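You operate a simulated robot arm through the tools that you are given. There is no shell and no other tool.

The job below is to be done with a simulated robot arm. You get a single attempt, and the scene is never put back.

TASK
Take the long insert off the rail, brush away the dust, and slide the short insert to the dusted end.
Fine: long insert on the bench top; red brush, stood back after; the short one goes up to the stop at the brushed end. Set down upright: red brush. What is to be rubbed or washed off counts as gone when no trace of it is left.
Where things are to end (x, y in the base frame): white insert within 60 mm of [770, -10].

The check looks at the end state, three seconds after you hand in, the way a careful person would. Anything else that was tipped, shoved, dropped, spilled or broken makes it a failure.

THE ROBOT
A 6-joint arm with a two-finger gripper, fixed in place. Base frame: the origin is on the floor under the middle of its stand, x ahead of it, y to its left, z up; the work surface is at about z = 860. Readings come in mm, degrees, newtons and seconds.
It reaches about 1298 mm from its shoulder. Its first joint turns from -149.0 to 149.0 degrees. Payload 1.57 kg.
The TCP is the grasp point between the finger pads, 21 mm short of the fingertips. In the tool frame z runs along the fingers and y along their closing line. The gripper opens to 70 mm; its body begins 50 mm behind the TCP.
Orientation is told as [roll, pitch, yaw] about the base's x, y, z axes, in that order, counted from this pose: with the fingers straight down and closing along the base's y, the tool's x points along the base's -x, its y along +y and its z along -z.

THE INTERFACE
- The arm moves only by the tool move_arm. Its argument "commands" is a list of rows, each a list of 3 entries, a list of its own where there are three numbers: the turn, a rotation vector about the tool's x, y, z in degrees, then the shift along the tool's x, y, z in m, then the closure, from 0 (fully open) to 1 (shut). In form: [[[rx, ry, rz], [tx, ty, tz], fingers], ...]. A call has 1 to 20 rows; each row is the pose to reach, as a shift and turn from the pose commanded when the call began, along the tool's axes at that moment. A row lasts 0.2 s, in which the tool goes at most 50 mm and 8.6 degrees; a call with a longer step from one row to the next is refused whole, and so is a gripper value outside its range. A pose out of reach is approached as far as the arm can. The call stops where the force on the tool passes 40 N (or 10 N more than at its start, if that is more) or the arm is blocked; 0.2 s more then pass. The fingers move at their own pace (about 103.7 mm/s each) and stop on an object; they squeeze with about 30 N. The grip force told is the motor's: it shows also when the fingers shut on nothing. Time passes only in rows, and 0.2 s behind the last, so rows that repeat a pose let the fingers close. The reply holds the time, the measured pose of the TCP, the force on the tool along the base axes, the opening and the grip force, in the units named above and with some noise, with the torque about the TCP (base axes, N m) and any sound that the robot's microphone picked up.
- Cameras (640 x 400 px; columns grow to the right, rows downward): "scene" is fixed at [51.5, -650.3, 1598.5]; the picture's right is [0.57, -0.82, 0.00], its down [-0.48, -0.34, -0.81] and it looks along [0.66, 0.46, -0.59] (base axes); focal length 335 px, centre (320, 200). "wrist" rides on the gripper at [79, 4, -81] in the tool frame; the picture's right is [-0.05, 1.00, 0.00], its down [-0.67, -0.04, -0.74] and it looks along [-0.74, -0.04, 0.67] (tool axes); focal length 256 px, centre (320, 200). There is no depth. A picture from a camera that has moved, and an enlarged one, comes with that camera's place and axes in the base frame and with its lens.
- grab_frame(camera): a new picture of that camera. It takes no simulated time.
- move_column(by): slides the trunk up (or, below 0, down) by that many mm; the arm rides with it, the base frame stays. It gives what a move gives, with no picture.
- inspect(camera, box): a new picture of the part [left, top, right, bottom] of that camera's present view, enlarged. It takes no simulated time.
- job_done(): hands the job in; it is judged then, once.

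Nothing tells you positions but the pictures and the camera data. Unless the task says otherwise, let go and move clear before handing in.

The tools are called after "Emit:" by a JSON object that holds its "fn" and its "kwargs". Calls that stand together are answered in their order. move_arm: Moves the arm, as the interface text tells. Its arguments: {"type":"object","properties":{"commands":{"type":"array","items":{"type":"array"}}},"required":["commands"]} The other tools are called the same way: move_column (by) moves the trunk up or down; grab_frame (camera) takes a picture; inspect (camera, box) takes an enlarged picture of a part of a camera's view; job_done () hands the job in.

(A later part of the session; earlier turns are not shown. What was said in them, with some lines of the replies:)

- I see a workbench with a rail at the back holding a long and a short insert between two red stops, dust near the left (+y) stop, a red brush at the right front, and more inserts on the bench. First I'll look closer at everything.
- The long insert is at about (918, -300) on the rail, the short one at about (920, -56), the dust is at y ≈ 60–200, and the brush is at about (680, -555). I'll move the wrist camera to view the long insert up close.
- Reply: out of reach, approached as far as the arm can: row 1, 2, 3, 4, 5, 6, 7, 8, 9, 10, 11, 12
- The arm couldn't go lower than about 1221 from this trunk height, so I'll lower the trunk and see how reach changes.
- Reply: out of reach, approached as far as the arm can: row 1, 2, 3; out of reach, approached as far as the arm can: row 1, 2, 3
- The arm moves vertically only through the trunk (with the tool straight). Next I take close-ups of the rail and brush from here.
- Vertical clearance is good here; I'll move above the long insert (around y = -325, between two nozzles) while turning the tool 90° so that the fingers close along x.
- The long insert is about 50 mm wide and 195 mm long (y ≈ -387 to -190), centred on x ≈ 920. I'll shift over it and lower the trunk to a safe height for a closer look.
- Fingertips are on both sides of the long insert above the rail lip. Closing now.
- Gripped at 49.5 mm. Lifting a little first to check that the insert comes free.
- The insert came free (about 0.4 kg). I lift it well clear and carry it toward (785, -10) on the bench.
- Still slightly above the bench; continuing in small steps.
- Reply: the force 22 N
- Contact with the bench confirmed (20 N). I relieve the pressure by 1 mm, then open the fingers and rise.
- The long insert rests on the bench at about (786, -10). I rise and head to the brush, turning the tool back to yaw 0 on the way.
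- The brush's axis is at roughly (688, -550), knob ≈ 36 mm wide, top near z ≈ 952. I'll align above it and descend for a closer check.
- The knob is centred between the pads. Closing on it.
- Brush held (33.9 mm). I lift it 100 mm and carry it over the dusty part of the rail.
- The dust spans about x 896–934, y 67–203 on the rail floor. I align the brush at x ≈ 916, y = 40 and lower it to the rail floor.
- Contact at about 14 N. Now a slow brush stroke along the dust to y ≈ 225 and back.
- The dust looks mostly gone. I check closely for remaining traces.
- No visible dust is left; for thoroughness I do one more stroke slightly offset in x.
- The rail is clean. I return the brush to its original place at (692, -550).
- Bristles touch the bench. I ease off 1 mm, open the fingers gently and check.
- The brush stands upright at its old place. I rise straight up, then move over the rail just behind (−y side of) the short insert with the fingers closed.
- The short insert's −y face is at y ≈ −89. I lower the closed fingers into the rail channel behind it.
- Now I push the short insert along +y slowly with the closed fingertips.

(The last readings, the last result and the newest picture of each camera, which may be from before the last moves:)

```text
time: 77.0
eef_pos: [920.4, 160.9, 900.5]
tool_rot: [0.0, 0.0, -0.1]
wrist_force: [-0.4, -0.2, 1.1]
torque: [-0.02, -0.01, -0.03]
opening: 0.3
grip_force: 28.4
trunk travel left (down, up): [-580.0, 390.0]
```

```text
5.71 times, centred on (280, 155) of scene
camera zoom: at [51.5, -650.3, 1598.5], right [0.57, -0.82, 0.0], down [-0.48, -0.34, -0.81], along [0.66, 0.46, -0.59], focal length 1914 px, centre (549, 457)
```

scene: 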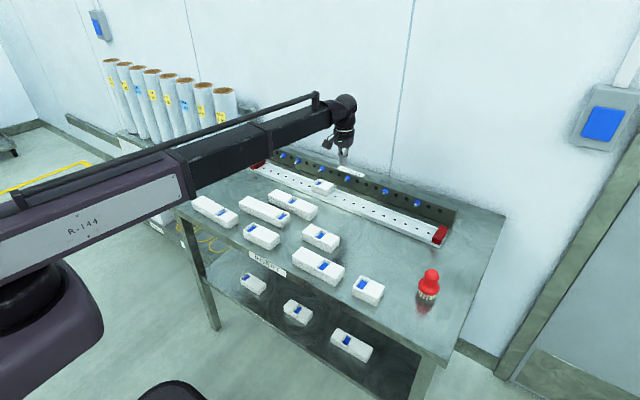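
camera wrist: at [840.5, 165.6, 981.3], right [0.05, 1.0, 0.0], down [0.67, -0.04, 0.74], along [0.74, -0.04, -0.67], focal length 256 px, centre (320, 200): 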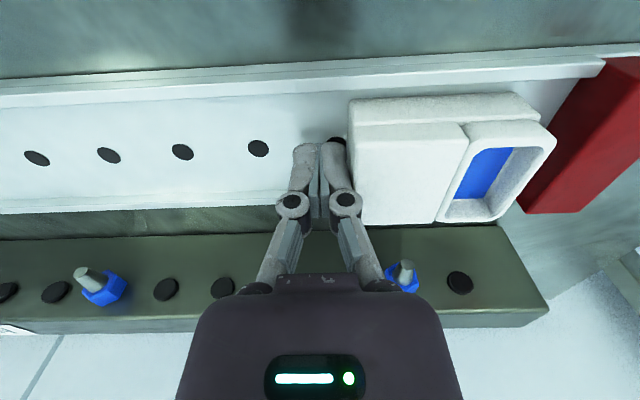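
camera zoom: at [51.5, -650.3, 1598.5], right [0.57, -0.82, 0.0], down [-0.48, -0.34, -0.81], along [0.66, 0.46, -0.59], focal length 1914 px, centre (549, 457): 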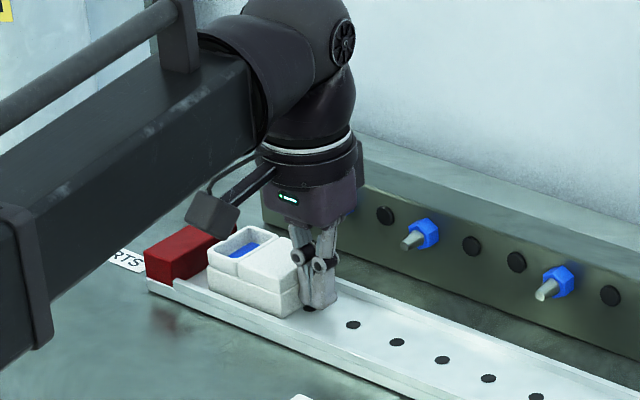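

About 20–25 mm remain to the stop; I push on in small steps.

Emit:
{"fn": "move_arm", "kwargs": {"commands": [[[0, 0, 0], [0, 0.003, 0], 1], [[0, 0, 0], [0, 0.006, 0], 1], [[0, 0, 0], [0, 0.009, 0], 1], [[0, 0, 0], [0, 0.012, 0], 1], [[0, 0, 0], [0, 0.015, 0], 1], [[0, 0, 0], [0, 0.018, 0], 1]]}}

Emit:
{"fn": "inspect", "kwargs": {"camera": "wrist", "box": [340, 40, 640, 240]}}

Emit:
{"fn": "inspect", "kwargs": {"camera": "scene", "box": [240, 140, 310, 190]}}

```text
time: 78.3
eef_pos: [920.4, 180.7, 898.2]
tool_rot: [0.0, 0.0, -0.1]
wrist_force: [0.4, -0.5, -0.2]
torque: [0.0, 0.03, -0.03]
opening: 0.2
grip_force: 28.9
trunk travel left (down, up): [-580.0, 390.0]
```

```text
2.00 times, centred on (490, 140) of wrist
camera zoom: at [840.7, 184.1, 981.3], right [0.05, 1.0, 0.0], down [0.67, -0.04, 0.74], along [0.74, -0.04, -0.67], focal length 512 px, centre (-20, 320)
```

zoom: 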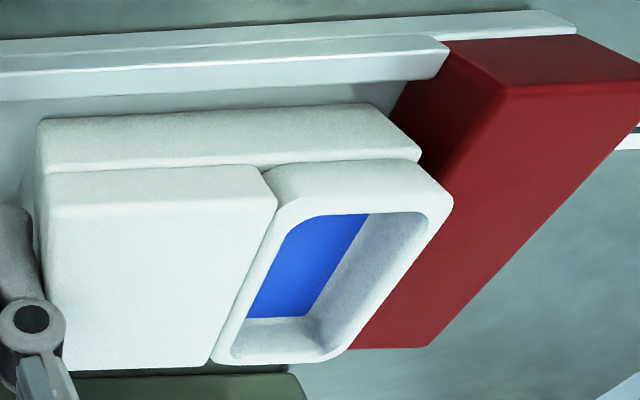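

```text
8.00 times, centred on (275, 165) of scene
camera zoom: at [51.5, -650.3, 1598.5], right [0.57, -0.82, 0.0], down [-0.48, -0.34, -0.81], along [0.66, 0.46, -0.59], focal length 2680 px, centre (680, 480)
```

zoom: 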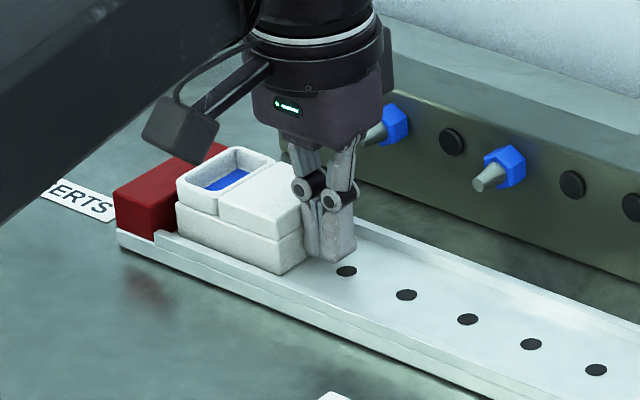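

Emit:
{"fn": "move_arm", "kwargs": {"commands": [[[0, 0, 0], [0, 0.001, 0], 1], [[0, 0, 0], [0, 0.002, 0], 1], [[0, 0, 0], [0, 0.003, 0], 1]]}}

Emit:
{"fn": "move_arm", "kwargs": {"commands": [[[0, 0, 0], [0, 0.001, 0], 1], [[0, 0, 0], [0, 0.002, 0], 1]]}}

Emit:
{"fn": "move_arm", "kwargs": {"commands": [[[0, 0, 0], [0, 0.001, 0], 1], [[0, 0, 0], [0, 0.002, 0], 1]]}}

```text
time: 79.2
eef_pos: [920.5, 183.4, 898.6]
tool_rot: [-0.1, 0.0, 0.0]
wrist_force: [0.3, 0.0, -0.5]
torque: [-0.02, 0.0, 0.01]
opening: 0.0
grip_force: 28.3
trunk travel left (down, up): [-580.0, 390.0]
```

```text
time: 79.8
eef_pos: [920.9, 184.6, 899.5]
tool_rot: [0.0, -0.1, -0.1]
wrist_force: [-0.8, -1.1, -0.4]
torque: [-0.01, 0.02, 0.05]
opening: 0.0
grip_force: 28.9
trunk travel left (down, up): [-580.0, 390.0]
```

```text
time: 80.3
eef_pos: [920.1, 185.5, 900.1]
tool_rot: [-0.1, 0.0, 0.0]
wrist_force: [0.8, -8.5, 0.3]
torque: [0.05, -0.01, 0.01]
opening: 0.3
grip_force: 28.7
trunk travel left (down, up): [-580.0, 390.0]
```

The reaction force shows that the insert has met the stop. I check it visually.

Emit:
{"fn": "inspect", "kwargs": {"camera": "wrist", "box": [340, 40, 640, 240]}}

Emit:
{"fn": "inspect", "kwargs": {"camera": "scene", "box": [245, 150, 295, 185]}}

Emit:
{"fn": "move_arm", "kwargs": {"commands": [[[0, 0, 0], [0, 0.0007, 0], 1], [[0, 0, 0], [0, 0.0007, 0], 1]]}}

```text
2.00 times, centred on (490, 140) of wrist
camera zoom: at [840.7, 189.9, 981.4], right [0.06, 1.0, 0.0], down [0.67, -0.04, 0.75], along [0.74, -0.04, -0.67], focal length 512 px, centre (-20, 320)
```

zoom: 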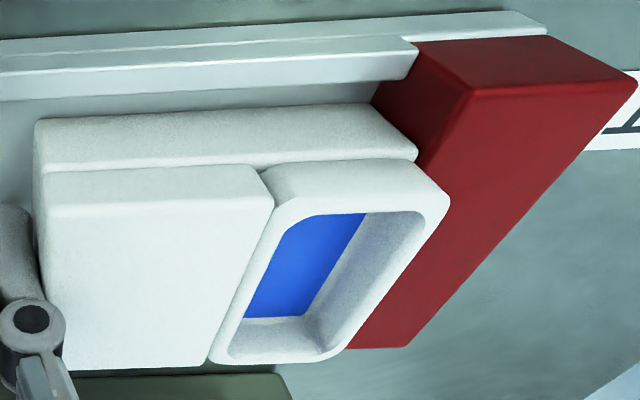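

```text
11.43 times, centred on (270, 168) of scene
camera zoom: at [51.5, -650.3, 1598.5], right [0.57, -0.82, 0.0], down [-0.48, -0.34, -0.81], along [0.66, 0.46, -0.59], focal length 3829 px, centre (891, 571)
```

zoom: 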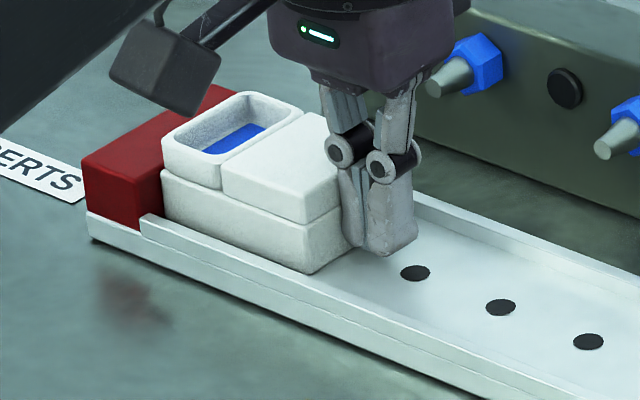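

```text
time: 81.0
eef_pos: [919.7, 185.6, 898.5]
tool_rot: [0.1, 0.1, -0.1]
wrist_force: [-0.5, -14.5, 2.3]
torque: [0.11, 0.01, 0.0]
opening: 0.0
grip_force: 29.1
trunk travel left (down, up): [-580.0, 390.0]
```

The insert is firmly against the stop. I back the fingers away and rise clear.

Emit:
{"fn": "move_arm", "kwargs": {"commands": [[[0, 0, 0], [0, -0.004, 0], 1], [[0, 0, 0], [0, -0.012, 0], 1], [[0, 0, 0], [0, -0.022, 0], 1], [[0, 0, 0], [0, -0.035, 0], 1], [[0, 0, 0], [0, -0.045, 0], 1]]}}

Emit:
{"fn": "move_column", "kwargs": {"by": 200}}

Emit:
{"fn": "grab_frame", "kwargs": {"camera": "wrist"}}

Emit:
{"fn": "grab_frame", "kwargs": {"camera": "scene"}}

```text
time: 82.2
eef_pos: [920.3, 143.0, 898.2]
tool_rot: [-0.1, 0.0, 0.0]
wrist_force: [0.1, 0.5, 1.4]
torque: [0.02, 0.03, 0.01]
opening: 0.0
grip_force: 29.0
trunk travel left (down, up): [-580.0, 390.0]
```

```text
time: 84.3
eef_pos: [920.5, 142.6, 1098.6]
tool_rot: [0.0, 0.0, 0.0]
wrist_force: [-1.1, 0.3, -0.8]
torque: [0.0, 0.01, -0.02]
opening: 0.0
grip_force: 28.5
trunk travel left (down, up): [-780.0, 190.0]
```

```text
taken
camera wrist: at [840.5, 147.0, 1181.2], right [0.05, 1.0, 0.0], down [0.67, -0.04, 0.74], along [0.74, -0.04, -0.67], focal length 256 px, centre (320, 200)
```

wrist: 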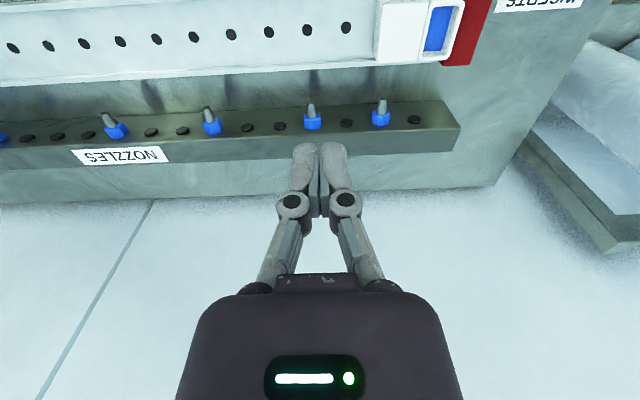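

```text
taken
```

scene: 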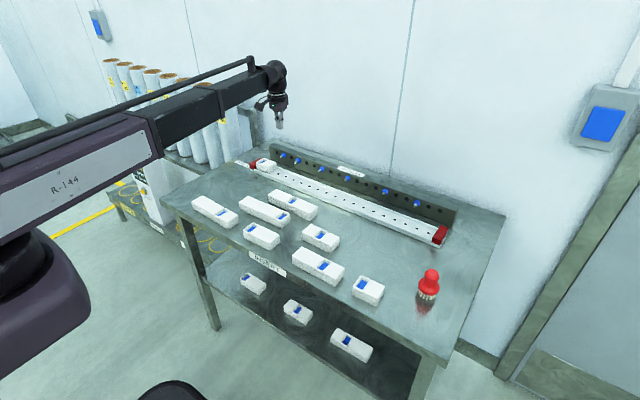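

Emit:
{"fn": "inspect", "kwargs": {"camera": "scene", "box": [240, 140, 340, 230]}}

Emit:
{"fn": "inspect", "kwargs": {"camera": "scene", "box": [330, 170, 470, 310]}}

Emit:
{"fn": "inspect", "kwargs": {"camera": "wrist", "box": [180, 0, 500, 110]}}

Emit:
{"fn": "inspect", "kwargs": {"camera": "scene", "box": [240, 148, 290, 183]}}

```text
4.44 times, centred on (290, 185) of scene
camera zoom: at [51.5, -650.3, 1598.5], right [0.57, -0.82, 0.0], down [-0.48, -0.34, -0.81], along [0.66, 0.46, -0.59], focal length 1489 px, centre (453, 267)
```

zoom: 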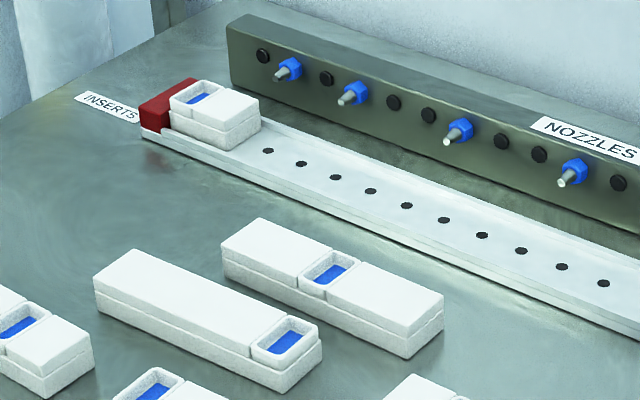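

```text
2.86 times, centred on (400, 240) of scene
camera zoom: at [51.5, -650.3, 1598.5], right [0.57, -0.82, 0.0], down [-0.48, -0.34, -0.81], along [0.66, 0.46, -0.59], focal length 957 px, centre (91, 86)
```

zoom: 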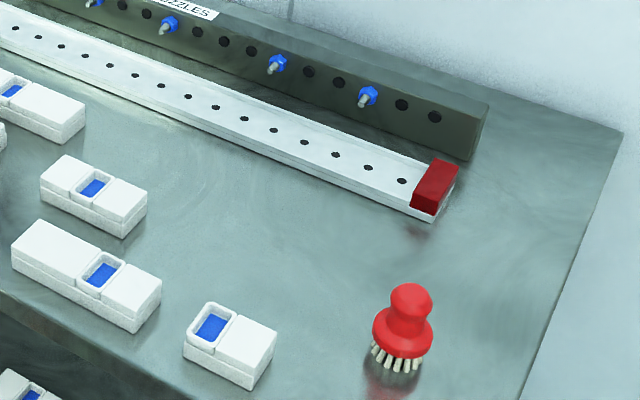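

```text
2.00 times, centred on (340, 55) of wrist
camera zoom: at [840.5, 147.0, 1181.2], right [0.05, 1.0, 0.0], down [0.67, -0.04, 0.74], along [0.74, -0.04, -0.67], focal length 512 px, centre (280, 490)
```

zoom: 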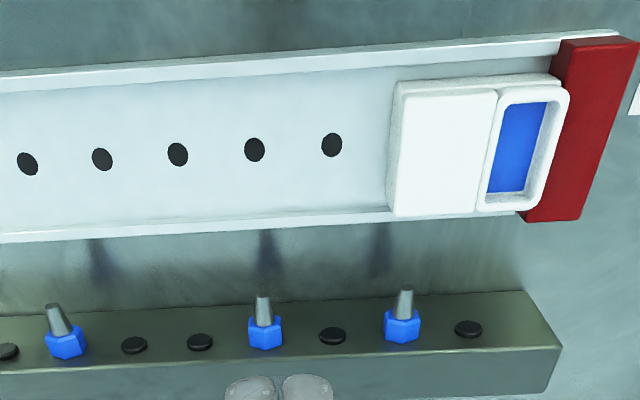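

```text
11.43 times, centred on (265, 166) of scene
camera zoom: at [51.5, -650.3, 1598.5], right [0.57, -0.82, 0.0], down [-0.48, -0.34, -0.81], along [0.66, 0.46, -0.59], focal length 3829 px, centre (949, 594)
```

zoom: 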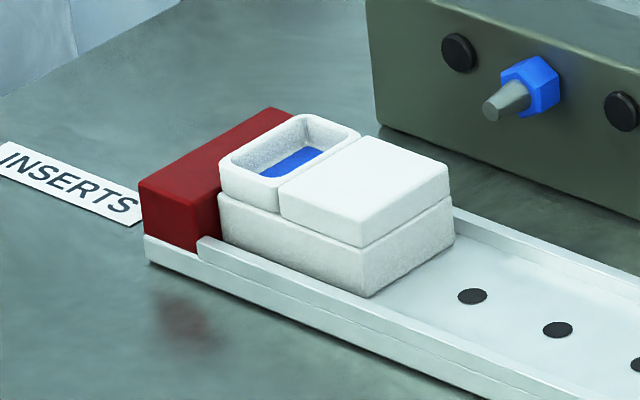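

All parts of the job look done. The long insert rests flat at about (786, -10) and the rail shows no dust. The brush stands upright at its old place, and the short insert is snug against the stop at the brushed end. The arm is clear of everything, so I'm handing in.

Emit:
{"fn": "job_done", "kwargs": {}}

```text
The job is handed in.
```

I've finished the job and handed it in; the result of the check hasn't come back.

- **Long insert:** it is off the rail and lies flat on the bench at about (786, -10), roughly 16 mm from the target (60 mm allowed).
- **Dust:** I brushed the dusty end with two passes out and back. No trace shows in close-ups from either camera.
- **Red brush:** it stands upright where it was, at about (693, -550).
- **Short insert:** I slid it along the rail until it pressed against the stop at the brushed end, where it met firm resistance.

The other inserts and the nozzles look untouched. The arm is raised clear of the bench with the gripper empty.
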